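You operate a simulated robot arm through the tools that you are given. There is no shell and no other tool.

The job below is to be done with a simulated robot arm. You get a single attempt, and the scene is never put back.

JOB
Put things in order on the top of the right back desk. At the end: the red sign (marked "FAULT") from the top of the right back desk is on the teal case; the name tag (marked "Devika") from the top of the right back desk stands where the battery pack stood; the battery pack from the top of the right back desk stands where the yellow tin stood; the yellow tin is on the grey board; the blue reel stands where the name tag stood; whatever was shut is shut again. Leave all else as you found it, and nothing knocked over.

It is judged by the outcome, as a careful person would: the job done as asked, and still so three seconds after it is handed in. It fails if anything else is knocked over, pushed out of place, dropped, spilled or broken.

ROBOT AND FRAMES
A 6-joint arm with a two-finger gripper, fixed in place. Base frame: the origin is at the foot of the arm, x ahead of it, y to its left, z up; the work surface is at about z = 0. Readings come in mm, degrees, newtons and seconds.
With the tool pointing down near the work surface it reaches from about 240 to 620 mm from the base axis. Its first joint turns from -66.0 to 66.0 degrees. Payload 1.37 kg.
The tool frame sits at the grasp point between the pads (the TCP): z along the fingers, y along the line on which they close. The tips reach 22 mm beyond it. Largest opening 92 mm; the body of the gripper starts 65 mm behind the TCP.
Orientation is told as [roll, pitch, yaw] about the base's x, y, z axes, in that order, counted from this pose: with the fingers straight down and closing along the base's y, the tool's x points along the base's -x, its y along +y and its z along -z.

CONTROLS
- The arm moves only by the tool drive_tool. Its argument "commands" is a list that holds one entry, the list of rows, each a list of 7 numbers: the turn, a rotation vector about the tool's x, y, z in degrees, then the shift along the tool's x, y, z in m, then the finger opening in m, from 0 to 0.092. In form: [[[ax, ay, az, dx, dy, dz, jaw], ...]]. A call has 1 to 20 rows; each row shifts and turns the commanded pose from where the row before left it, along the tool's axes as they then stand. Rows are played at 5 a second. More than 50 mm and 8.6 degrees between two rows, or a gripper value outside its range, and nothing of the call is played. A pose out of reach is approached as far as the arm can. The call stops where the force on the tool passes 40 N (or 10 N more than at its start, if that is more) or the arm is blocked; 0.2 s more then pass. The fingers move at their own pace and stop on an object; they squeeze with about 25 N. The grip force told is the motor's: it shows also when the fingers shut on nothing. Time passes only in rows, and 0.2 s behind the last, so rows that do not move let the fingers close. It gives the time, the measured TCP pose, the force on the tool (base axes), the opening and the grip force at its end, in the units of the frame above (readings bear some noise), with the torque about the TCP (base axes, N m) and any sound that the robot's microphone picked up.
- Cameras (640 x 400 px; columns grow to the right, rows downward): "scene" is fixed at [41.2, -451.2, 563.4]; the picture's right is [0.62, -0.78, 0.00], its down [-0.60, -0.47, -0.64] and it looks along [0.51, 0.40, -0.76] (base axes); focal length 304 px, centre (320, 200). "wrist" rides on the gripper at [71, 19, -102] in the tool frame; the picture's right is [-0.26, 0.97, 0.00], its down [-0.75, -0.20, -0.62] and it looks along [-0.60, -0.16, 0.78] (tool axes); focal length 280 px, centre (320, 200). There is no depth. A picture from a camera that has moved, and an enlarged one, comes with that camera's place and axes in the base frame and with its lens.
- camera(camera): a new picture of that camera. No time passes.
- close_up(camera, box): a new picture of the part [left, top, right, bottom] of that camera's present view, enlarged. No time passes.
- sign_off(): hands the job in; it is judged then, once.

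Nothing tells you positions but the pictures and the camera data. Unless the task says otherwise, let go and move clear before handing in.

The tools are called after "Request:" as name(argument=value, ...) on one line, values as JSON. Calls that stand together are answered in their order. drive_tool: Moves the arm, as the interface text tells. Its arguments: {"type":"object","properties":{"commands":{"type":"array"}},"required":["commands"]} The other tools are called the same way: camera (camera) takes a picture; close_up (camera, box) takes an enlarged picture of a part of a camera's view; sign_off () hands the job in.

At the start:

```text
t: 0.0
eef_pos: [402.6, -266.6, 252.5]
tool_rot: [0.0, 0.0, 0.0]
force: [0.2, -0.4, 0.0]
ft_torque: [0.01, -0.04, 0.02]
gripper_width: 91.9
grasp_force: 0.1
```

scene: 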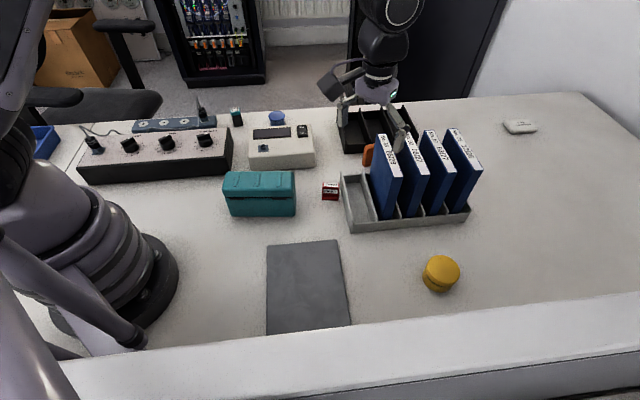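
wrist: 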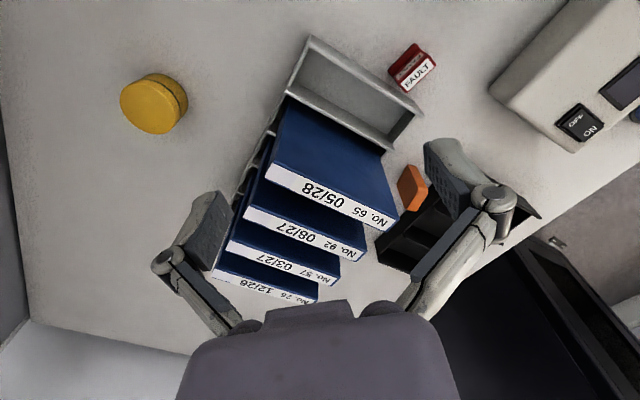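

I see a desk with a teal case, a red FAULT sign, a grey board, a yellow tin, blue binders in a rack, a dark tray, a control box and a white item at the far right. I will first look closer to identify the name tag, battery pack and blue reel.

Request:
close_up(camera="scene", box=[220, 80, 420, 205])

Request:
close_up(camera="scene", box=[60, 80, 260, 205])

Request:
close_up(camera="scene", box=[460, 80, 620, 180])

Request:
close_up(camera="scene", box=[330, 100, 490, 200])

Request:
close_up(camera="wrist", box=[340, 20, 640, 270])

```text
3.20 times, centred on (320, 142) of scene
camera zoom: at [41.2, -451.2, 563.4], right [0.62, -0.78, 0.0], down [-0.6, -0.47, -0.64], along [0.51, 0.4, -0.76], focal length 974 px, centre (320, 384)
```

zoom: 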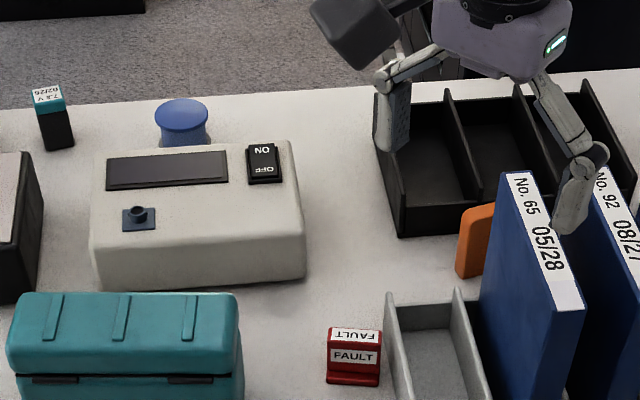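

```text
3.20 times, centred on (160, 142) of scene
camera zoom: at [41.2, -451.2, 563.4], right [0.62, -0.78, 0.0], down [-0.6, -0.47, -0.64], along [0.51, 0.4, -0.76], focal length 974 px, centre (832, 384)
```

zoom: 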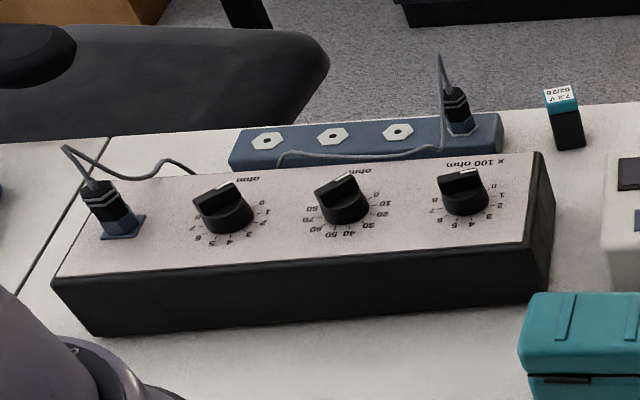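

```text
4.00 times, centred on (540, 130) of scene
camera zoom: at [41.2, -451.2, 563.4], right [0.62, -0.78, 0.0], down [-0.6, -0.47, -0.64], along [0.51, 0.4, -0.76], focal length 1218 px, centre (-560, 480)
```

zoom: 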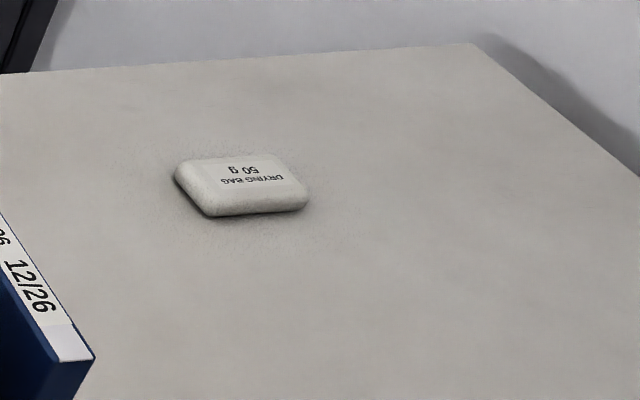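

```text
4.00 times, centred on (410, 150) of scene
camera zoom: at [41.2, -451.2, 563.4], right [0.62, -0.78, 0.0], down [-0.6, -0.47, -0.64], along [0.51, 0.4, -0.76], focal length 1218 px, centre (-40, 400)
```

zoom: 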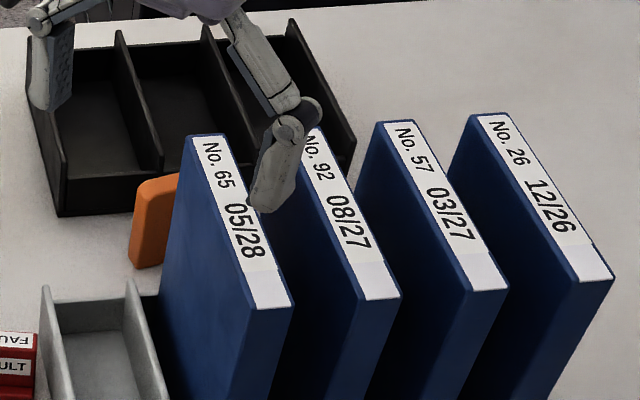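

```text
1.60 times, centred on (490, 145) of wrist
camera zoom: at [332.5, -247.6, 354.9], right [0.26, 0.97, 0.0], down [0.75, -0.2, 0.62], along [0.6, -0.16, -0.78], focal length 449 px, centre (48, 288)
```

zoom: 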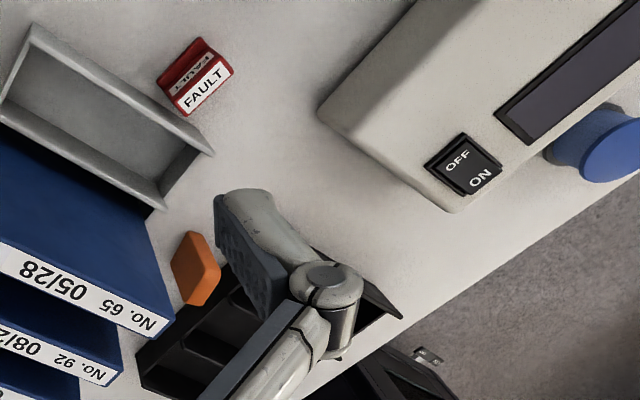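

The battery pack stands near the back edge and the blue reel sits behind the white control box. The name tag isn't clearly visible, though an orange object stands behind the binders. I'll lift the arm and move it over the middle to look with the wrist camera.

Request:
drive_tool(commands=[[[0, 0, 0, 0, 0, -0.03, 0.092], [0, 0, 0, 0, 0, -0.03, 0.092], [0, 0, 0, 0.01, 0.033, -0.005, 0.092], [0, 0, 0, 0.01, 0.033, -0.005, 0.092], [0, 0, 0, 0.01, 0.033, -0.005, 0.092], [0, 0, 0, 0.01, 0.033, -0.005, 0.092], [0, 0, 0, 0.01, 0.033, -0.005, 0.092], [0, 0, 0, 0.01, 0.033, -0.005, 0.092], [0, 0, 0, 0.01, 0.033, -0.005, 0.092], [0, 0, 0, 0.01, 0.036, -0.005, 0.092], [0, 0, 0, 0, 0, 0, 0.092]]])

```text
t: 2.4
eef_pos: [322.7, 0.5, 353.1]
tool_rot: [0.0, 0.0, 0.0]
force: [0.4, 0.8, -0.2]
ft_torque: [-0.05, -0.03, -0.01]
gripper_width: 91.8
grasp_force: 0.0
```

Arm is now over the middle of the desk. I take new pictures from both cameras to find the name tag.

Request:
camera(camera="wrist")

Request:
camera(camera="scene")

```text
taken
camera wrist: at [252.6, 19.5, 455.7], right [0.26, 0.97, 0.0], down [0.75, -0.2, 0.63], along [0.6, -0.16, -0.78], focal length 280 px, centre (320, 200)
```

wrist: 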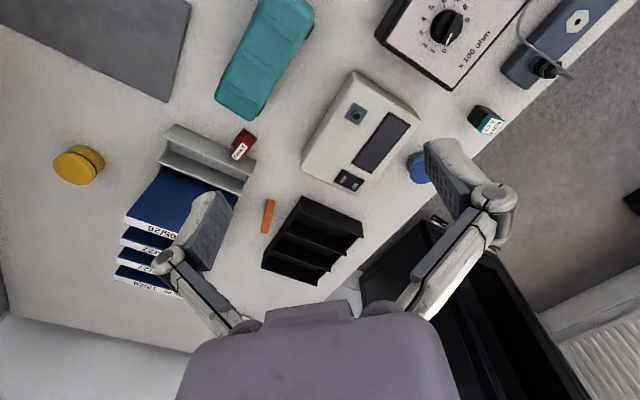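

```text
taken
```

scene: 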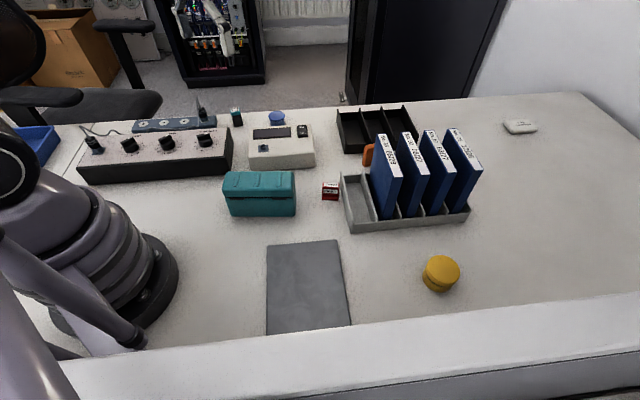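

The orange object between the binders and the black tray looks like a thin standing plate, likely the name tag. I zoom in on the details.

Request:
close_up(camera="wrist", box=[220, 170, 380, 290])

Request:
close_up(camera="wrist", box=[200, 0, 420, 180])

Request:
close_up(camera="wrist", box=[380, 80, 540, 200])

Request:
close_up(camera="wrist", box=[20, 110, 260, 290])

Request:
close_up(camera="scene", box=[320, 90, 500, 240])

Request:
close_up(camera="scene", box=[210, 150, 350, 240])

```text
3.33 times, centred on (300, 230) of wrist
camera zoom: at [252.6, 19.5, 455.7], right [0.26, 0.97, 0.0], down [0.75, -0.2, 0.63], along [0.6, -0.16, -0.78], focal length 935 px, centre (387, 100)
```

zoom: 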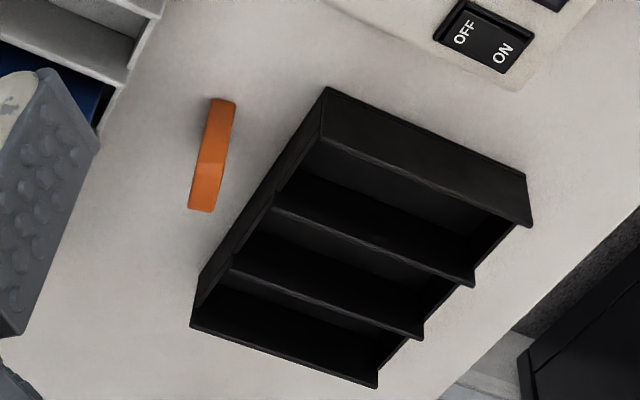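

```text
2.22 times, centred on (310, 90) of wrist
camera zoom: at [252.6, 19.5, 455.7], right [0.26, 0.97, 0.0], down [0.75, -0.2, 0.63], along [0.6, -0.16, -0.78], focal length 623 px, centre (342, 444)
```

zoom: 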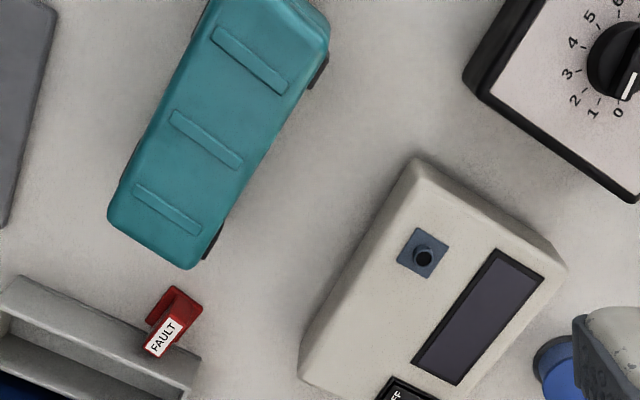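

```text
3.33 times, centred on (460, 140) of wrist
camera zoom: at [252.6, 19.5, 455.7], right [0.26, 0.97, 0.0], down [0.75, -0.2, 0.63], along [0.6, -0.16, -0.78], focal length 935 px, centre (-147, 400)
```

zoom: 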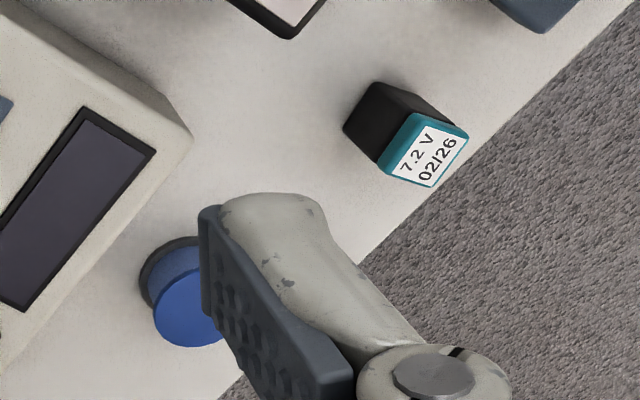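

```text
2.22 times, centred on (140, 200) of wrist
camera zoom: at [252.6, 19.5, 455.7], right [0.26, 0.97, 0.0], down [0.75, -0.2, 0.63], along [0.6, -0.16, -0.78], focal length 623 px, centre (720, 200)
```

zoom: 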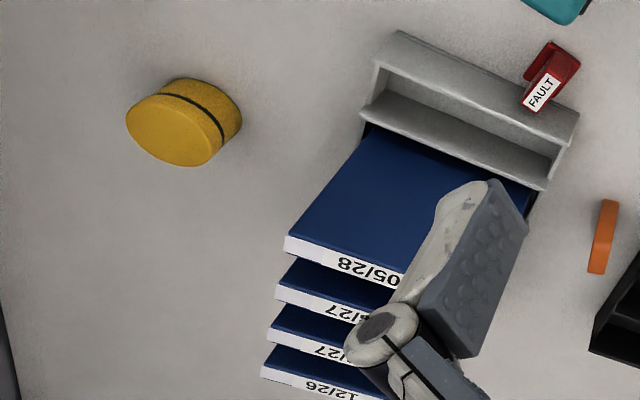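

```text
2.67 times, centred on (410, 165) of scene
camera zoom: at [41.2, -451.2, 563.4], right [0.62, -0.78, 0.0], down [-0.6, -0.47, -0.64], along [0.51, 0.4, -0.76], focal length 812 px, centre (80, 293)
```

zoom: 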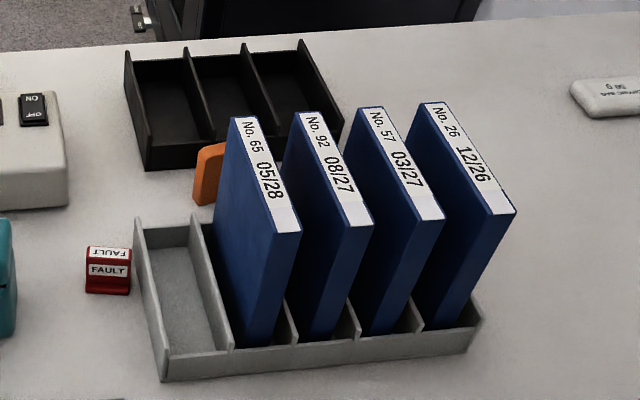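

```text
4.44 times, centred on (280, 195) of scene
camera zoom: at [41.2, -451.2, 563.4], right [0.62, -0.78, 0.0], down [-0.6, -0.47, -0.64], along [0.51, 0.4, -0.76], focal length 1353 px, centre (498, 222)
```

zoom: 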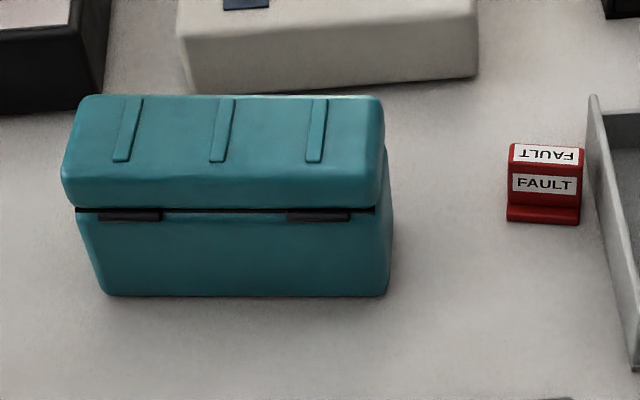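

The orange plate shows only blank faces so far, and its other broad side faces away (toward +y). I'll swing the wrist camera round to view it and the area behind the control box from the left side.

Request:
drive_tool(commands=[[[0, 0, 0, -0.03, 0.02, 0, 0.092], [0, 0, 0, -0.03, 0.02, 0, 0.092], [0, 0, 0, -0.03, 0.02, 0, 0.092], [0, 0, 0, -0.03, 0.02, 0, 0.092], [0, 0, 8, 0, 0, 0, 0.092], [0, 0, 8, 0, 0, 0, 0.092], [0, 0, 8, 0, 0, 0, 0.092], [0, 0, 8, 0, 0, 0, 0.092], [0, 0, 8, 0, 0, 0, 0.092], [0, 0, 8, 0, 0, 0, 0.092], [0, 0, 8, 0, 0, 0, 0.092], [0, 0, 8, 0, 0, 0, 0.092], [0, 0, 0, 0, 0, 0, 0.092]]])

Request:
camera(camera="wrist")

```text
t: 5.2
eef_pos: [443.2, 79.6, 352.9]
tool_rot: [0.0, 0.1, -64.1]
force: [-0.5, 0.4, 0.7]
ft_torque: [-0.01, -0.02, 0.0]
gripper_width: 92.2
grasp_force: 0.1
```

```text
taken
camera wrist: at [429.5, 152.5, 454.9], right [0.98, 0.19, 0.0], down [0.15, -0.77, 0.63], along [0.12, -0.61, -0.78], focal length 280 px, centre (320, 200)
```

wrist: 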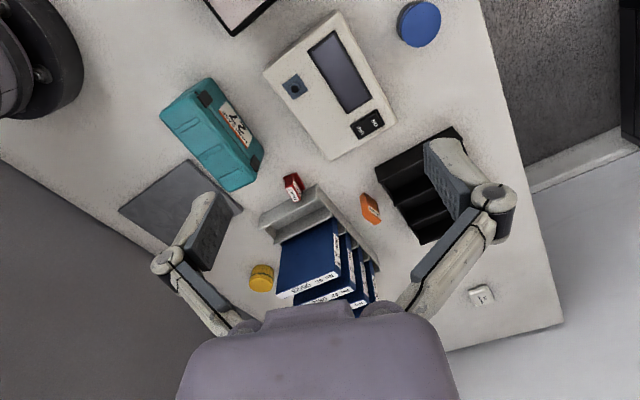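

Request:
close_up(camera="wrist", box=[330, 170, 430, 240])

Request:
close_up(camera="wrist", box=[150, 60, 290, 200])

Request:
close_up(camera="wrist", box=[240, 150, 400, 310])

Request:
close_up(camera="wrist", box=[260, 0, 480, 160])

```text
5.71 times, centred on (380, 205) of wrist
camera zoom: at [429.5, 152.5, 454.9], right [0.98, 0.19, 0.0], down [0.15, -0.77, 0.63], along [0.12, -0.61, -0.78], focal length 1602 px, centre (-23, 171)
```

zoom: 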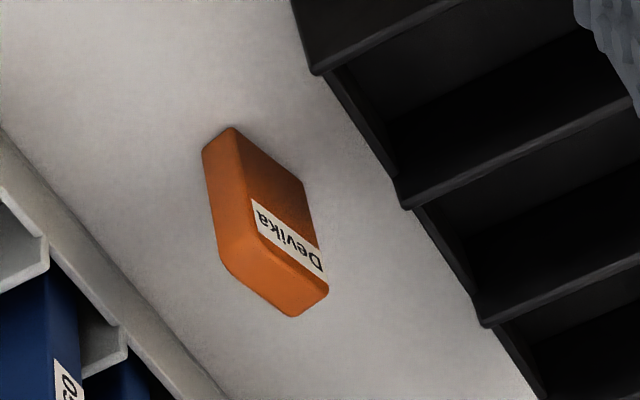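

```text
2.86 times, centred on (220, 130) of wrist
camera zoom: at [429.5, 152.5, 454.9], right [0.98, 0.19, 0.0], down [0.15, -0.77, 0.63], along [0.12, -0.61, -0.78], focal length 801 px, centre (606, 400)
```

zoom: 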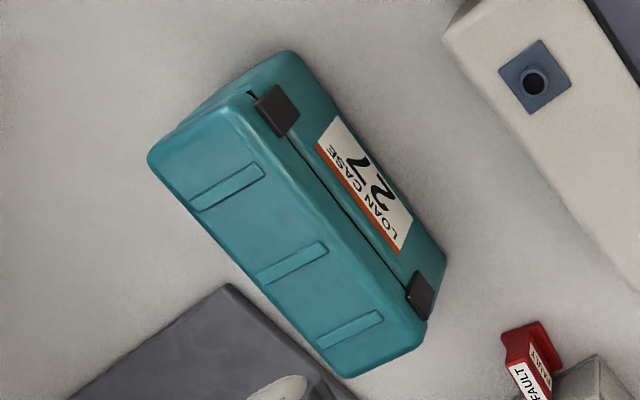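

```text
2.50 times, centred on (320, 230) of wrist
camera zoom: at [429.5, 152.5, 454.9], right [0.98, 0.19, 0.0], down [0.15, -0.77, 0.63], along [0.12, -0.61, -0.78], focal length 701 px, centre (320, 125)
```

zoom: 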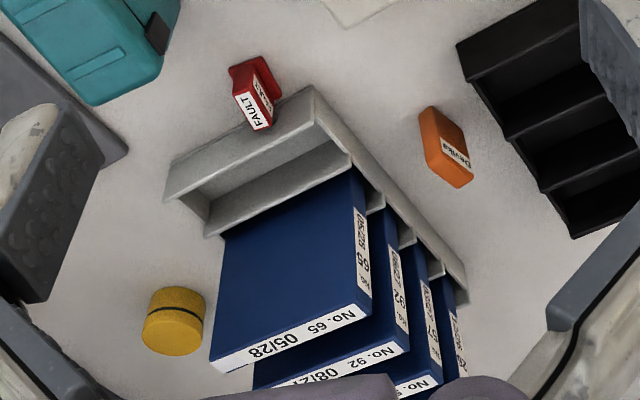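

```text
2.50 times, centred on (370, 80) of wrist
camera zoom: at [429.5, 152.5, 454.9], right [0.98, 0.19, 0.0], down [0.15, -0.77, 0.63], along [0.12, -0.61, -0.78], focal length 701 px, centre (195, 500)
```

zoom: 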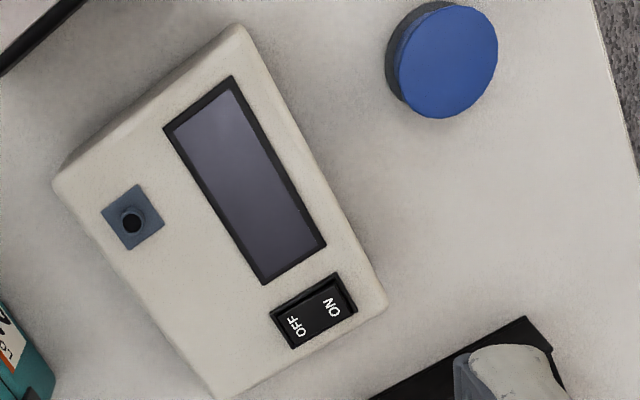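

The orange plate is the "Devika" name tag, so all items are identified. I start with the yellow tin at about (400, -470): I travel high over the binders (about 165 mm tall) and look at the tin from above.

Request:
drive_tool(commands=[[[0, 0, 0, -0.0359, -0.0233, 0, 0.092], [0, 0, 0, -0.0359, -0.0233, 0, 0.092], [0, 0, 0, -0.0359, -0.0233, 0, 0.092], [0, 0, 0, -0.0359, -0.0233, 0, 0.092], [0, 0, 0, -0.0359, -0.0233, 0, 0.092], [0, 0, 0, -0.0359, -0.0233, 0, 0.092], [0, 0, 0, -0.0359, -0.0233, 0, 0.092], [0, 0, 0, -0.0359, -0.0233, 0, 0.092], [0, 0, 0, -0.0359, -0.0233, 0, 0.092], [0, 0, 0, -0.0359, -0.0233, 0, 0.092], [0, 0, 0, -0.0359, -0.0233, 0, 0.092], [0, 0, 0, -0.0359, -0.0233, 0, 0.092], [0, 0, -6.4, 0, 0, 0, 0.092], [0, 0, -6.4, 0, 0, 0, 0.092], [0, 0, -6.4, 0, 0, 0, 0.092], [0, 0, 0, 0, 0, 0.034, 0.092], [0, 0, 0, 0, 0, 0.034, 0.092], [0, 0, 0, 0, 0, 0.034, 0.092], [0, 0, 0, 0, 0, 0, 0.092]]])

Request:
camera(camera="wrist")

Request:
camera(camera="scene")

```text
t: 9.2
eef_pos: [380.4, -430.2, 250.1]
tool_rot: [0.0, 0.0, -44.6]
force: [-0.1, 0.0, -0.7]
ft_torque: [-0.01, 0.02, -0.01]
gripper_width: 91.9
grasp_force: 0.1
```

```text
taken
camera wrist: at [344.9, -366.6, 352.8], right [0.87, 0.5, 0.0], down [0.39, -0.68, 0.63], along [0.31, -0.54, -0.78], focal length 280 px, centre (320, 200)
```

wrist: 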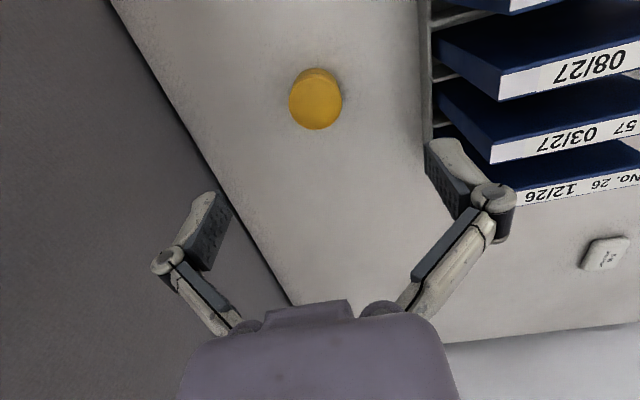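

```text
taken
```

scene: 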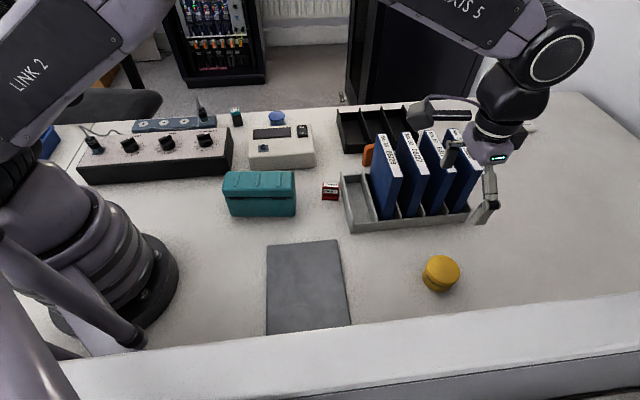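

Request:
close_up(camera="wrist", box=[270, 50, 366, 146])

Request:
close_up(camera="scene", box=[410, 245, 474, 301])

```text
4.17 times, centred on (318, 98) of wrist
camera zoom: at [344.9, -366.6, 352.8], right [0.87, 0.5, 0.0], down [0.39, -0.68, 0.63], along [0.31, -0.54, -0.78], focal length 1168 px, centre (328, 625)
```

zoom: 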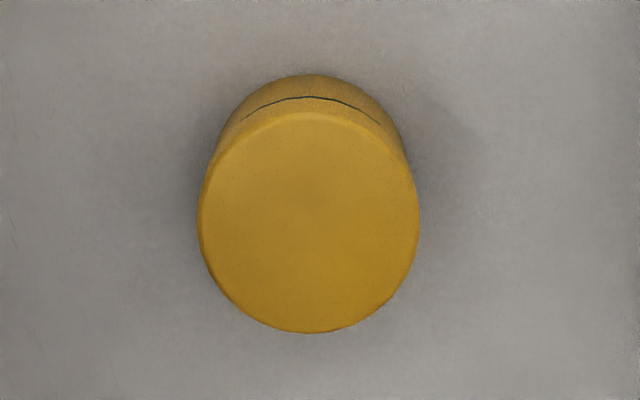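

```text
7.14 times, centred on (442, 273) of scene
camera zoom: at [41.2, -451.2, 563.4], right [0.62, -0.78, 0.0], down [-0.6, -0.47, -0.64], along [0.51, 0.4, -0.76], focal length 2175 px, centre (-551, -321)
```

zoom: 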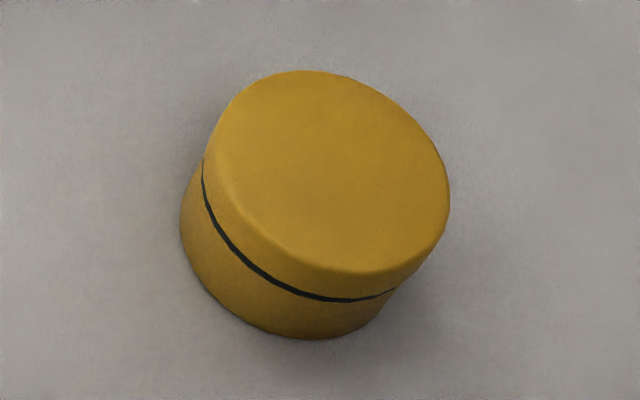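

The tin's top centre triangulates to about (397, -465), radius 30 mm and height 41 mm. I'll centre over it and lower to z≈75 to check alignment before going further.

Request:
drive_tool(commands=[[[0, 0, 0, -0.0365, -0.0133, 0, 0.092], [0, 0, 0, 0, 0, 0.035, 0.092], [0, 0, 0, 0, 0, 0.035, 0.092], [0, 0, 0, 0, 0, 0.035, 0.092], [0, 0, 0, 0, 0, 0.035, 0.092], [0, 0, 0, 0, 0, 0.035, 0.092], [0, 0, 0, 0, 0, 0, 0.092]]])

Request:
camera(camera="wrist")

Request:
camera(camera="scene")

```text
t: 10.8
eef_pos: [396.1, -464.1, 75.0]
tool_rot: [0.1, 0.0, -44.9]
force: [-0.5, 0.0, 0.6]
ft_torque: [-0.03, -0.02, 0.03]
gripper_width: 92.2
grasp_force: 0.1
```

```text
taken
camera wrist: at [360.3, -401.5, 177.6], right [0.87, 0.5, 0.0], down [0.39, -0.68, 0.63], along [0.31, -0.54, -0.78], focal length 280 px, centre (320, 200)
```

wrist: 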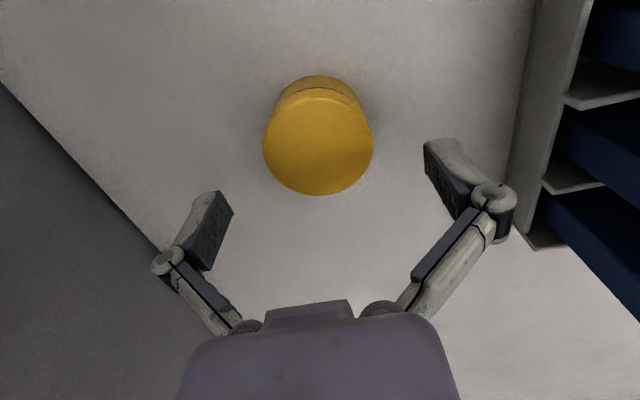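

```text
taken
```

scene: 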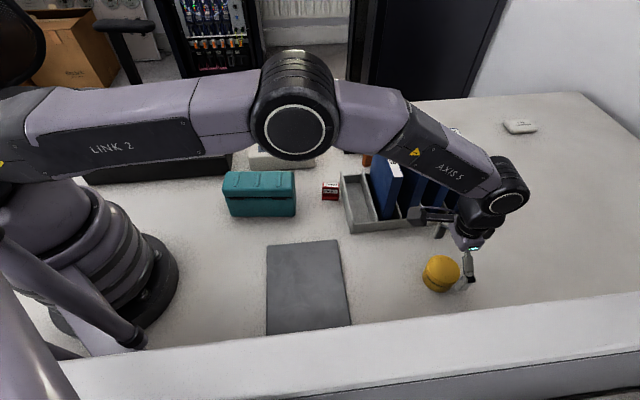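

Alignment is good with the tin about 3 mm nearer than the TCP. I lower to z≈25 and close on it.

Request:
drive_tool(commands=[[[0, 0, 0, 0.003, 0, 0, 0.092], [0, 0, 0, 0, 0, 0.02, 0.092], [0, 0, 0, 0, 0, 0.02, 0.092], [0, 0, 0, 0, 0, 0.009, 0.092], [0, 0, 0, 0, 0, 0, 0.092], [0, 0, 0, 0, 0, 0, 0.03], [0, 0, 0, 0, 0, 0, 0.03], [0, 0, 0, 0, 0, 0, 0.03], [0, 0, 0, 0, 0, 0, 0.03]]])

Request:
camera(camera="wrist")

```text
t: 12.8
eef_pos: [394.7, -462.4, 28.9]
tool_rot: [0.0, 0.1, -44.8]
force: [-0.6, -0.3, 3.0]
ft_torque: [0.02, -0.04, 0.01]
gripper_width: 59.1
grasp_force: 25.3
```

```text
taken
camera wrist: at [358.9, -399.0, 129.4], right [0.87, 0.5, 0.0], down [0.39, -0.68, 0.63], along [0.31, -0.54, -0.78], focal length 280 px, centre (320, 200)
```

wrist: 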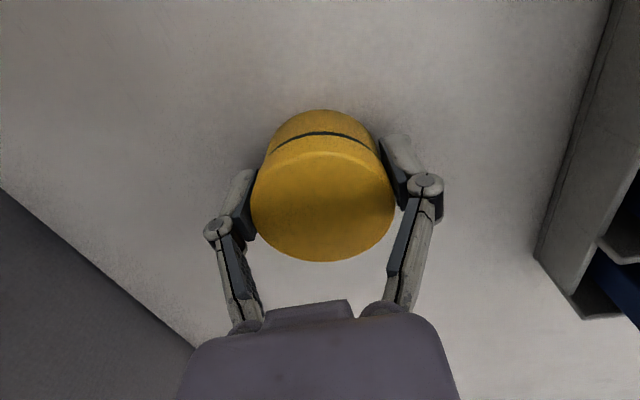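

The tin is gripped (width 59 mm, 25 N). I lift it and carry it to over the grey board, whose centre I place at about (215, -280).

Request:
drive_tool(commands=[[[0, 0, 0, 0, 0, -0.015, 0.03], [0, 0, 0, 0, 0, -0.025, 0.03], [0, 0, 0, 0, 0, -0.03, 0.03], [0, 0, 0, 0.0319, 0.0008, 0, 0.03], [0, 0, 0, 0.0319, 0.0008, 0, 0.03], [0, 0, 0, 0.0319, 0.0008, 0, 0.03], [0, 0, 0, 0.0319, 0.0008, 0, 0.03], [0, 0, 0, 0.0319, 0.0008, 0, 0.03], [0, 0, 0, 0.0319, 0.0008, 0, 0.03], [0, 0, 0, 0.0319, 0.0008, 0, 0.03], [0, 0, 0, 0.0319, 0.0008, 0, 0.03], [0, 0, 0, 0, 0, 0, 0.03], [0, 0, 0, 0, 0, 0, 0.03]]])

Request:
camera(camera="wrist")

Request:
camera(camera="scene")

```text
t: 15.6
eef_pos: [219.6, -277.4, 97.3]
tool_rot: [0.0, 0.0, -44.8]
force: [0.8, -0.6, -0.2]
ft_torque: [-0.01, 0.0, -0.02]
gripper_width: 30.1
grasp_force: 0.1
```

```text
taken
camera wrist: at [182.5, -214.3, 199.2], right [0.87, 0.5, 0.0], down [0.39, -0.68, 0.63], along [0.31, -0.54, -0.78], focal length 280 px, centre (320, 200)
```

wrist: 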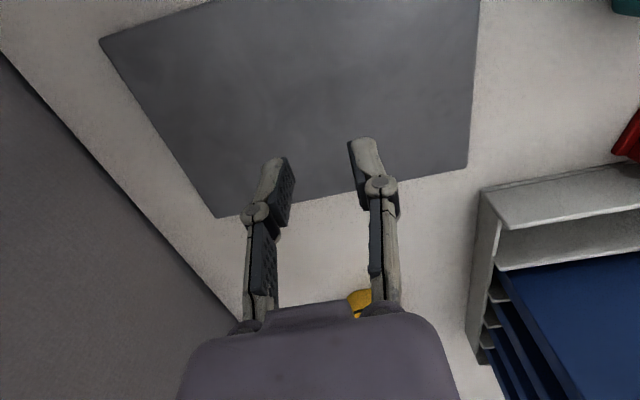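

```text
taken
```

scene: 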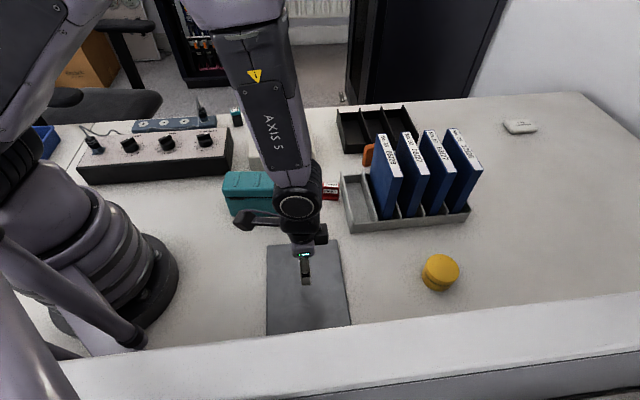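

The tin slipped out of the fingers: the gripper is empty and the tin still appears to be at its place. I zoom in to check its state.

Request:
close_up(camera="scene", box=[410, 245, 474, 301])

Request:
close_up(camera="scene", box=[240, 220, 380, 340])

```text
7.14 times, centred on (442, 273) of scene
camera zoom: at [41.2, -451.2, 563.4], right [0.62, -0.78, 0.0], down [-0.6, -0.47, -0.64], along [0.51, 0.4, -0.76], focal length 2175 px, centre (-551, -321)
```

zoom: 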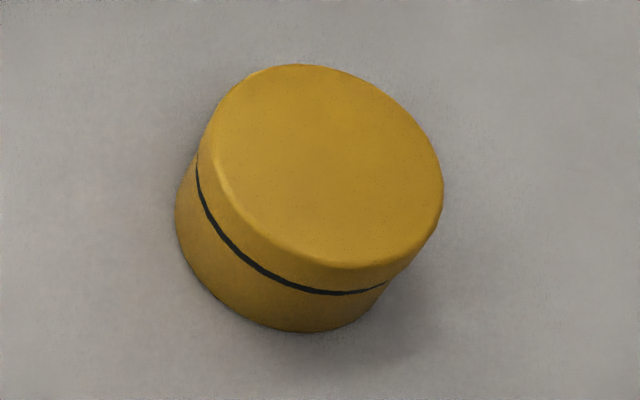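

```text
3.33 times, centred on (310, 280) of scene
camera zoom: at [41.2, -451.2, 563.4], right [0.62, -0.78, 0.0], down [-0.6, -0.47, -0.64], along [0.51, 0.4, -0.76], focal length 1015 px, centre (353, -67)
```

zoom: 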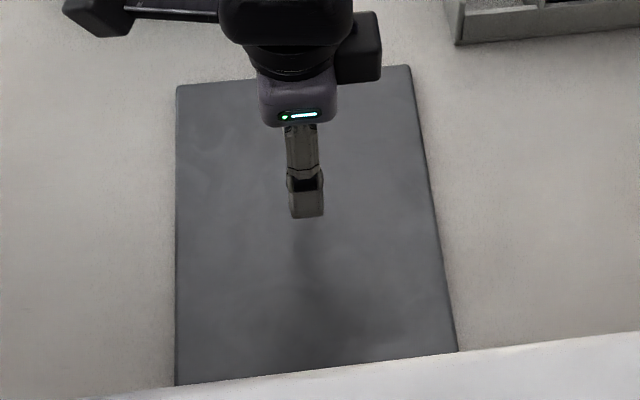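

The tin is still upright at its spot, moved only about a millimetre. I go back, this time gripping a bit lower and lifting slowly while watching the force.

Request:
drive_tool(commands=[[[0, 0, 0, 0, 0, 0, 0.092], [0, 0, 0, 0, 0, -0.01, 0.092], [0, 0, 0, -0.0319, -0.0008, 0, 0.092], [0, 0, 0, -0.0319, -0.0008, 0, 0.092], [0, 0, 0, -0.0319, -0.0008, 0, 0.092], [0, 0, 0, -0.0319, -0.0008, 0, 0.092], [0, 0, 0, -0.0319, -0.0008, 0, 0.092], [0, 0, 0, -0.0319, -0.0008, 0, 0.092], [0, 0, 0, -0.0319, -0.0008, 0, 0.092], [0, 0, 0, -0.0319, -0.0008, 0, 0.092], [0, 0, 0, 0, 0, 0.03, 0.092], [0, 0, 0, 0, 0, 0, 0.092]]])

Request:
camera(camera="wrist")

```text
t: 18.2
eef_pos: [396.2, -461.5, 76.2]
tool_rot: [0.0, -0.1, -44.8]
force: [-0.8, -0.4, 0.4]
ft_torque: [-0.01, 0.03, 0.01]
gripper_width: 91.6
grasp_force: 0.0
```

```text
taken
camera wrist: at [359.2, -399.1, 179.6], right [0.87, 0.5, 0.0], down [0.39, -0.68, 0.62], along [0.31, -0.54, -0.78], focal length 280 px, centre (320, 200)
```

wrist: 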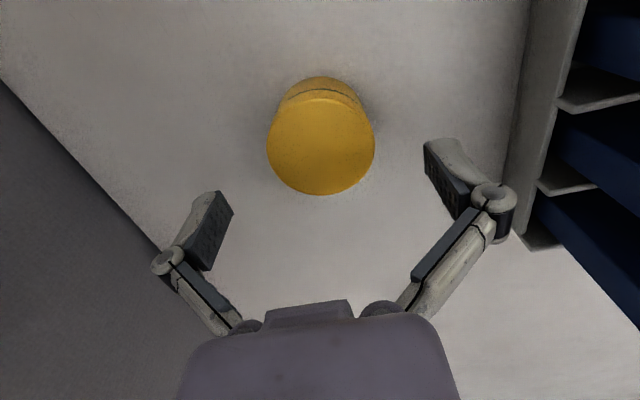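

Centred within 1–2 mm. I lower to z≈24, close, and lift slowly by a few millimetres.

Request:
drive_tool(commands=[[[0, 0, 0, 0, 0, 0.02, 0.092], [0, 0, 0, 0, 0, 0.02, 0.092], [0, 0, 0, 0, 0, 0.008, 0.092], [0, 0, 0, 0, 0, 0.004, 0.092], [0, 0, 0, 0, 0, 0, 0.092]]])

Request:
drive_tool(commands=[[[0, 0, 0, 0, 0, 0, 0.02], [0, 0, 0, 0, 0, 0, 0.02], [0, 0, 0, 0, 0, 0, 0.02], [0, 0, 0, 0, 0, 0, 0.02], [0, 0, 0, 0, 0, 0, 0.02], [0, 0, 0, 0, 0, 0, 0.02]]])

Request:
drive_tool(commands=[[[0, 0, 0, 0, 0, -0.002, 0.02], [0, 0, 0, 0, 0, -0.002, 0.02], [0, 0, 0, 0, 0, -0.002, 0.02], [0, 0, 0, 0, 0, -0.002, 0.02], [0, 0, 0, 0, 0, 0, 0.02]]])

Request:
camera(camera="wrist")

Request:
close_up(camera="scene", box=[400, 225, 500, 301])

```text
t: 19.4
eef_pos: [396.4, -462.6, 24.8]
tool_rot: [0.0, 0.0, -44.8]
force: [0.0, -0.5, 0.9]
ft_torque: [0.01, 0.0, -0.01]
gripper_width: 92.1
grasp_force: 0.1
```

```text
t: 20.8
eef_pos: [393.8, -463.3, 26.1]
tool_rot: [0.0, 0.0, -44.7]
force: [-1.2, 1.3, 5.7]
ft_torque: [0.01, 0.05, 0.02]
gripper_width: 58.7
grasp_force: 25.4
```

```text
t: 22.0
eef_pos: [394.8, -462.4, 32.8]
tool_rot: [0.0, 0.0, -44.8]
force: [-0.1, 1.0, -2.6]
ft_torque: [0.02, 0.03, 0.01]
gripper_width: 59.2
grasp_force: 25.0
```

```text
taken
camera wrist: at [358.5, -399.2, 134.8], right [0.87, 0.5, 0.0], down [0.39, -0.68, 0.62], along [0.31, -0.54, -0.78], focal length 280 px, centre (320, 200)
```

wrist: 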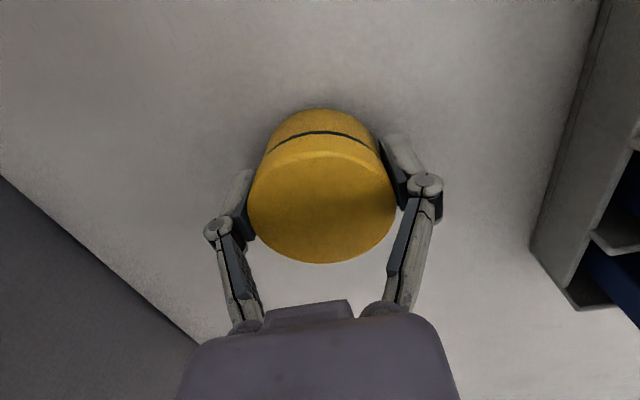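

```text
5.26 times, centred on (450, 263) of scene
camera zoom: at [41.2, -451.2, 563.4], right [0.62, -0.78, 0.0], down [-0.6, -0.47, -0.64], along [0.51, 0.4, -0.76], focal length 1602 px, centre (-364, -132)
```

zoom: 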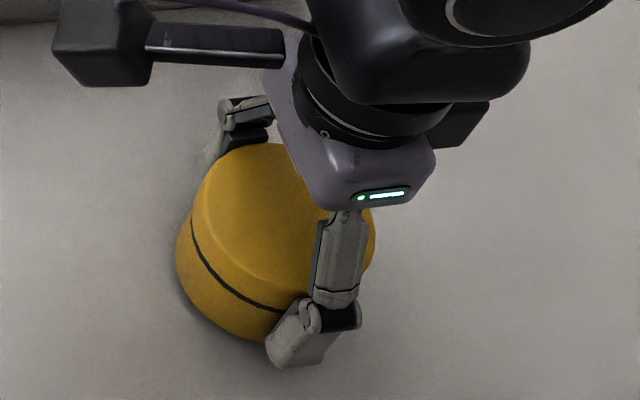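

The tin now seems to be held (force reads about 2.6 N downward). I continue slowly upward and check again.

Request:
drive_tool(commands=[[[0, 0, 0, 0, 0, -0.003, 0.02], [0, 0, 0, 0, 0, -0.004, 0.02], [0, 0, 0, 0, 0, -0.005, 0.02], [0, 0, 0, 0, 0, -0.006, 0.02], [0, 0, 0, 0, 0, -0.006, 0.02], [0, 0, 0, 0, 0, -0.006, 0.02], [0, 0, 0, 0, 0, -0.005, 0.02], [0, 0, 0, 0, 0, 0, 0.02]]])

Request:
camera(camera="wrist")

Request:
close_up(camera="scene", box=[400, 225, 500, 301])

```text
t: 23.8
eef_pos: [394.5, -462.6, 67.1]
tool_rot: [0.0, 0.0, -44.7]
force: [0.1, -0.7, -1.4]
ft_torque: [0.06, 0.02, -0.02]
gripper_width: 59.0
grasp_force: 25.2
```

```text
taken
camera wrist: at [358.7, -398.8, 170.1], right [0.87, 0.5, 0.0], down [0.39, -0.68, 0.62], along [0.31, -0.54, -0.78], focal length 280 px, centre (320, 200)
```

wrist: 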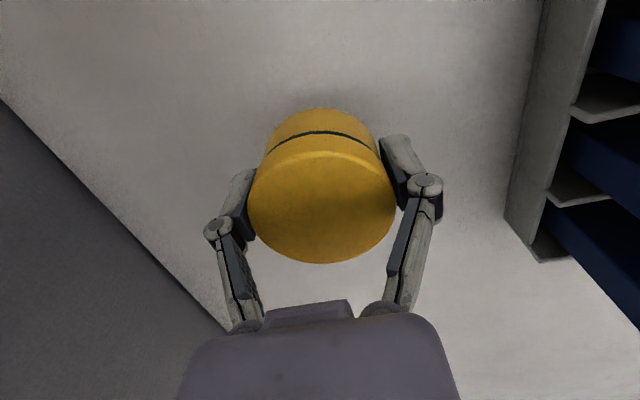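

```text
5.26 times, centred on (450, 263) of scene
camera zoom: at [41.2, -451.2, 563.4], right [0.62, -0.78, 0.0], down [-0.6, -0.47, -0.64], along [0.51, 0.4, -0.76], focal length 1602 px, centre (-364, -132)
```

zoom: 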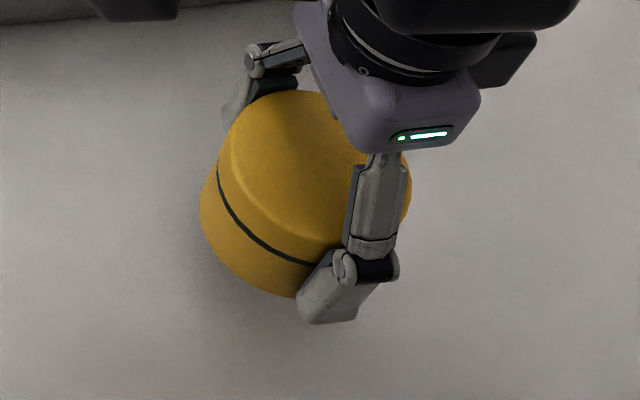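

The tin is securely held at z≈67. I carry it gently to the board centre.

Request:
drive_tool(commands=[[[0, 0, 0, 0.008, 0.0005, -0.002, 0.02], [0, 0, 0, 0.016, 0.0005, -0.002, 0.02], [0, 0, 0, 0.022, 0.0005, -0.002, 0.02], [0, 0, 0, 0.022, 0.0005, 0, 0.02], [0, 0, 0, 0.022, 0.0005, 0, 0.02], [0, 0, 0, 0.022, 0.0005, 0, 0.02], [0, 0, 0, 0.022, 0.0005, 0, 0.02], [0, 0, 0, 0.022, 0.0005, 0, 0.02], [0, 0, 0, 0.022, 0.0005, 0, 0.02], [0, 0, 0, 0.022, 0.0005, 0, 0.02], [0, 0, 0, 0.022, 0.0005, 0, 0.02], [0, 0, 0, 0.016, 0.0005, 0, 0.02], [0, 0, 0, 0.01, 0, 0, 0.02], [0, 0, 0, 0.007, 0, 0, 0.02], [0, 0, 0, 0, 0, 0, 0.02]]])

Request:
camera(camera="wrist")

Request:
close_up(camera="scene", box=[220, 200, 400, 340])

```text
t: 27.0
eef_pos: [219.3, -278.8, 73.7]
tool_rot: [0.0, 0.0, -44.8]
force: [-0.8, 0.0, -1.7]
ft_torque: [0.0, -0.03, 0.02]
gripper_width: 59.1
grasp_force: 24.9
```

```text
taken
camera wrist: at [181.8, -214.9, 176.3], right [0.87, 0.5, 0.0], down [0.39, -0.68, 0.63], along [0.31, -0.54, -0.78], focal length 280 px, centre (320, 200)
```

wrist: 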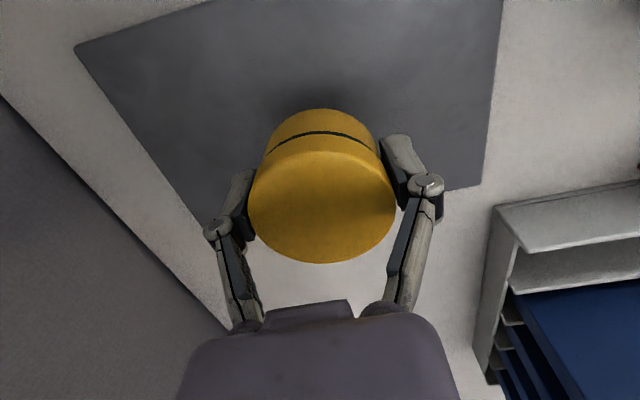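

```text
2.86 times, centred on (310, 270) of scene
camera zoom: at [41.2, -451.2, 563.4], right [0.62, -0.78, 0.0], down [-0.6, -0.47, -0.64], along [0.51, 0.4, -0.76], focal length 870 px, centre (349, 0)
```

zoom: 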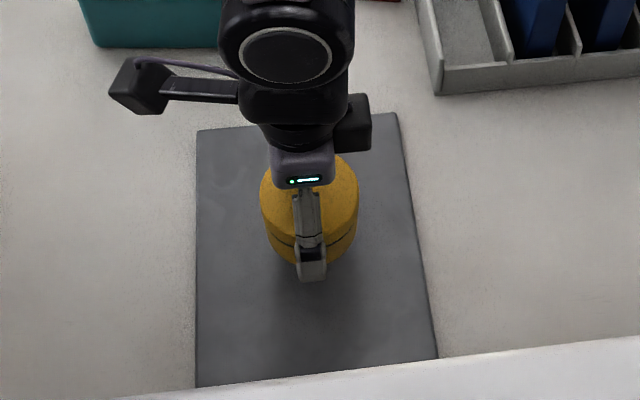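

The tin is over the board, well inside its edges. I lower it most of the way, then in small steps until contact.

Request:
drive_tool(commands=[[[0, 0, 0, 0, 0, 0.008, 0.02], [0, 0, 0, 0, 0, 0.012, 0.02], [0, 0, 0, 0, 0, 0.01, 0.02], [0, 0, 0, 0, 0, 0.006, 0.02], [0, 0, 0, 0, 0, 0.002, 0.02], [0, 0, 0, 0, 0, 0, 0.02]]])

Request:
drive_tool(commands=[[[0, 0, 0, 0, 0, 0.002, 0.02], [0, 0, 0, 0, 0, 0.0015, 0.02]]])

Request:
close_up(camera="scene", box=[270, 230, 350, 300])

```text
t: 28.4
eef_pos: [219.3, -278.5, 35.9]
tool_rot: [0.0, 0.0, -44.7]
force: [-1.2, 4.8, 17.8]
ft_torque: [0.06, -0.08, 0.07]
gripper_width: 59.1
grasp_force: 25.6
```

```text
t: 29.0
eef_pos: [218.3, -280.3, 32.4]
tool_rot: [0.0, 0.0, -44.8]
force: [0.2, 0.7, 18.2]
ft_torque: [0.0, -0.05, 0.14]
gripper_width: 59.3
grasp_force: 25.1
```

```text
5.71 times, centred on (310, 265) of scene
camera zoom: at [41.1, -451.1, 563.5], right [0.62, -0.78, 0.0], down [-0.6, -0.47, -0.64], along [0.51, 0.4, -0.76], focal length 1740 px, centre (377, -171)
```

zoom: 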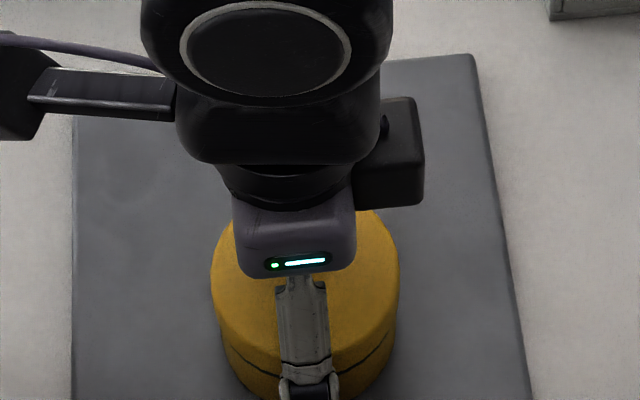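

Contact on the board is firm. I relieve the pressure by a millimetre or two, open the fingers, and back straight up.

Request:
drive_tool(commands=[[[0, 0, 0, 0, 0, -0.0015, 0.02], [0, 0, 0, 0, 0, 0, 0.07], [0, 0, 0, 0, 0, 0, 0.092], [0, 0, 0, 0, 0, 0, 0.092], [0, 0, 0, 0, 0, 0, 0.092]]])

Request:
drive_tool(commands=[[[0, 0, 0, 0, 0, -0.01, 0.092], [0, 0, 0, 0, 0, -0.02, 0.092], [0, 0, 0, 0, 0, -0.03, 0.092], [0, 0, 0, 0, 0, -0.04, 0.092], [0, 0, 0, 0, 0, -0.04, 0.092], [0, 0, 0, 0, 0, -0.04, 0.092], [0, 0, 0, 0, 0, -0.04, 0.092], [0, 0, 0, 0, 0, -0.04, 0.092], [0, 0, 0, 0, 0, 0, 0.092]]])

Request:
camera(camera="wrist")

Request:
camera(camera="scene")

```text
t: 30.2
eef_pos: [217.3, -279.6, 34.5]
tool_rot: [0.0, 0.0, -44.7]
force: [0.6, 0.6, -0.2]
ft_torque: [0.05, -0.01, 0.02]
gripper_width: 91.9
grasp_force: 0.1
```

```text
t: 32.2
eef_pos: [218.9, -279.5, 293.7]
tool_rot: [0.1, -0.1, -44.8]
force: [1.1, 0.7, 0.6]
ft_torque: [0.01, -0.02, 0.01]
gripper_width: 92.0
grasp_force: 0.0
```

```text
taken
camera wrist: at [182.7, -215.2, 395.7], right [0.87, 0.5, 0.0], down [0.39, -0.68, 0.63], along [0.31, -0.54, -0.78], focal length 280 px, centre (320, 200)
```

wrist: 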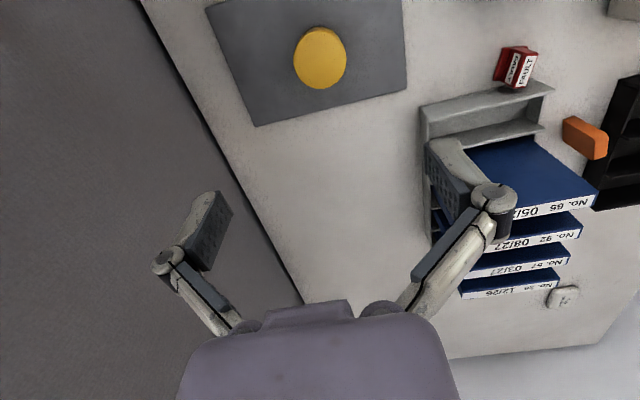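

```text
taken
```

scene: 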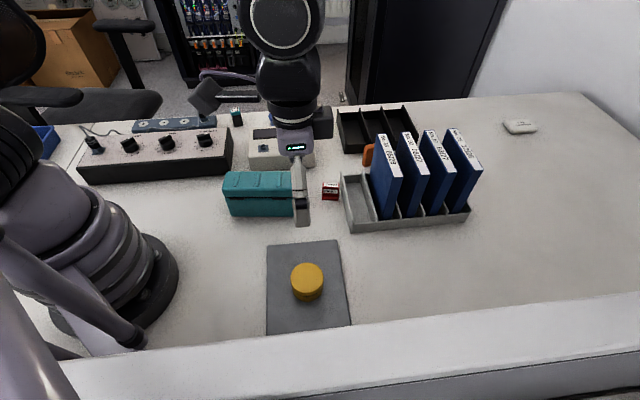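

The tin rests flat on the grey board. Next is the battery pack near (507, 234); I move there high and turn the wrist to face it.

Request:
drive_tool(commands=[[[0, 0, 0, 0.01296, 0.03545, 0, 0.092], [0, 0, 0, 0.01296, 0.03545, 0, 0.092], [0, 0, 0, 0.01296, 0.03545, 0, 0.092], [0, 0, 0, 0.01296, 0.03545, 0, 0.092], [0, 0, 0, 0.01296, 0.03545, 0, 0.092], [0, 0, 0, 0.01296, 0.03545, 0, 0.092], [0, 0, 0, 0.01296, 0.03545, 0, 0.092], [0, 0, 0, 0.01296, 0.03545, 0, 0.092], [0, 0, 0, 0.01296, 0.03545, 0, 0.092], [0, 0, 0, 0.01296, 0.03545, 0, 0.092], [0, 0, 0, 0.01296, 0.03545, 0, 0.092], [0, 0, 0, 0.01296, 0.03545, 0, 0.092], [0, 0, 0, 0.01296, 0.03545, 0, 0.092], [0, 0, 0, 0.01296, 0.03545, 0, 0.092], [0, 0, -7.76, 0, 0, 0, 0.092], [0, 0, -7.76, 0, 0, 0, 0.092], [0, 0, -7.76, 0, 0, 0, 0.092], [0, 0, -7.76, 0, 0, 0, 0.092], [0, 0, -7.76, 0, 0, 0, 0.092]]])

Request:
drive_tool(commands=[[[0, 0, -7.76, 0, 0, 0, 0.092], [0, 0, -7.76, 0, 0, 0, 0.092], [0, 0, -7.76, 0, 0, 0, 0.092], [0, 0, -7.76, 0, 0, 0, 0.092], [0, 0, 0, 0, 0, 0.03, 0.092], [0, 0, 0, 0, 0, 0, 0.092]]])

Request:
camera(camera="wrist")

Request:
camera(camera="scene")

```text
t: 36.2
eef_pos: [439.1, 202.2, 294.5]
tool_rot: [0.0, 0.0, -5.8]
force: [-0.1, 0.0, 0.6]
ft_torque: [-0.02, 0.0, 0.0]
gripper_width: 92.2
grasp_force: 0.0
```

```text
t: 37.6
eef_pos: [438.3, 201.7, 263.5]
tool_rot: [-0.1, 0.0, 25.1]
force: [-0.1, -0.1, 0.1]
ft_torque: [-0.01, -0.01, 0.01]
gripper_width: 92.0
grasp_force: 0.1
```

```text
taken
camera wrist: at [366.5, 189.4, 365.6], right [-0.17, 0.98, 0.0], down [0.77, 0.13, 0.63], along [0.62, 0.11, -0.78], focal length 280 px, centre (320, 200)
```

wrist: 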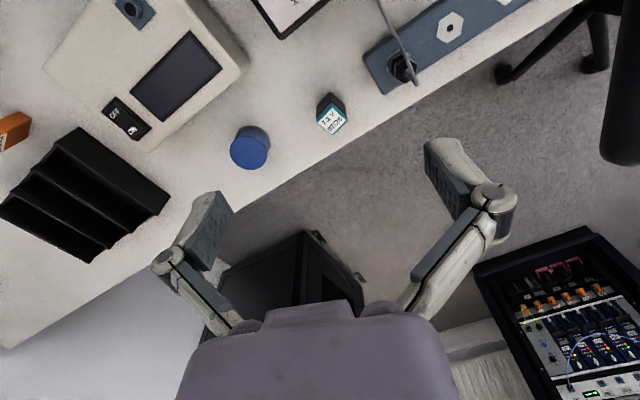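

```text
taken
```

scene: 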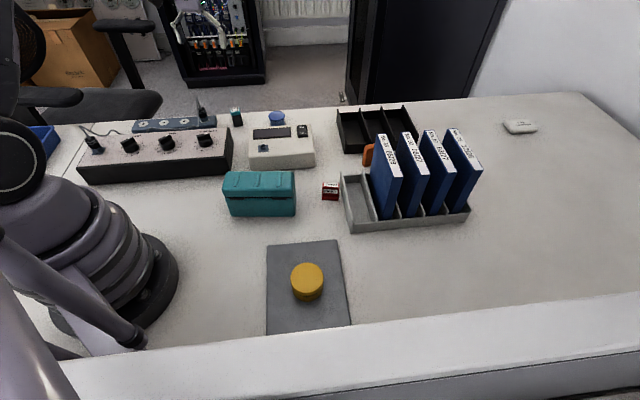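

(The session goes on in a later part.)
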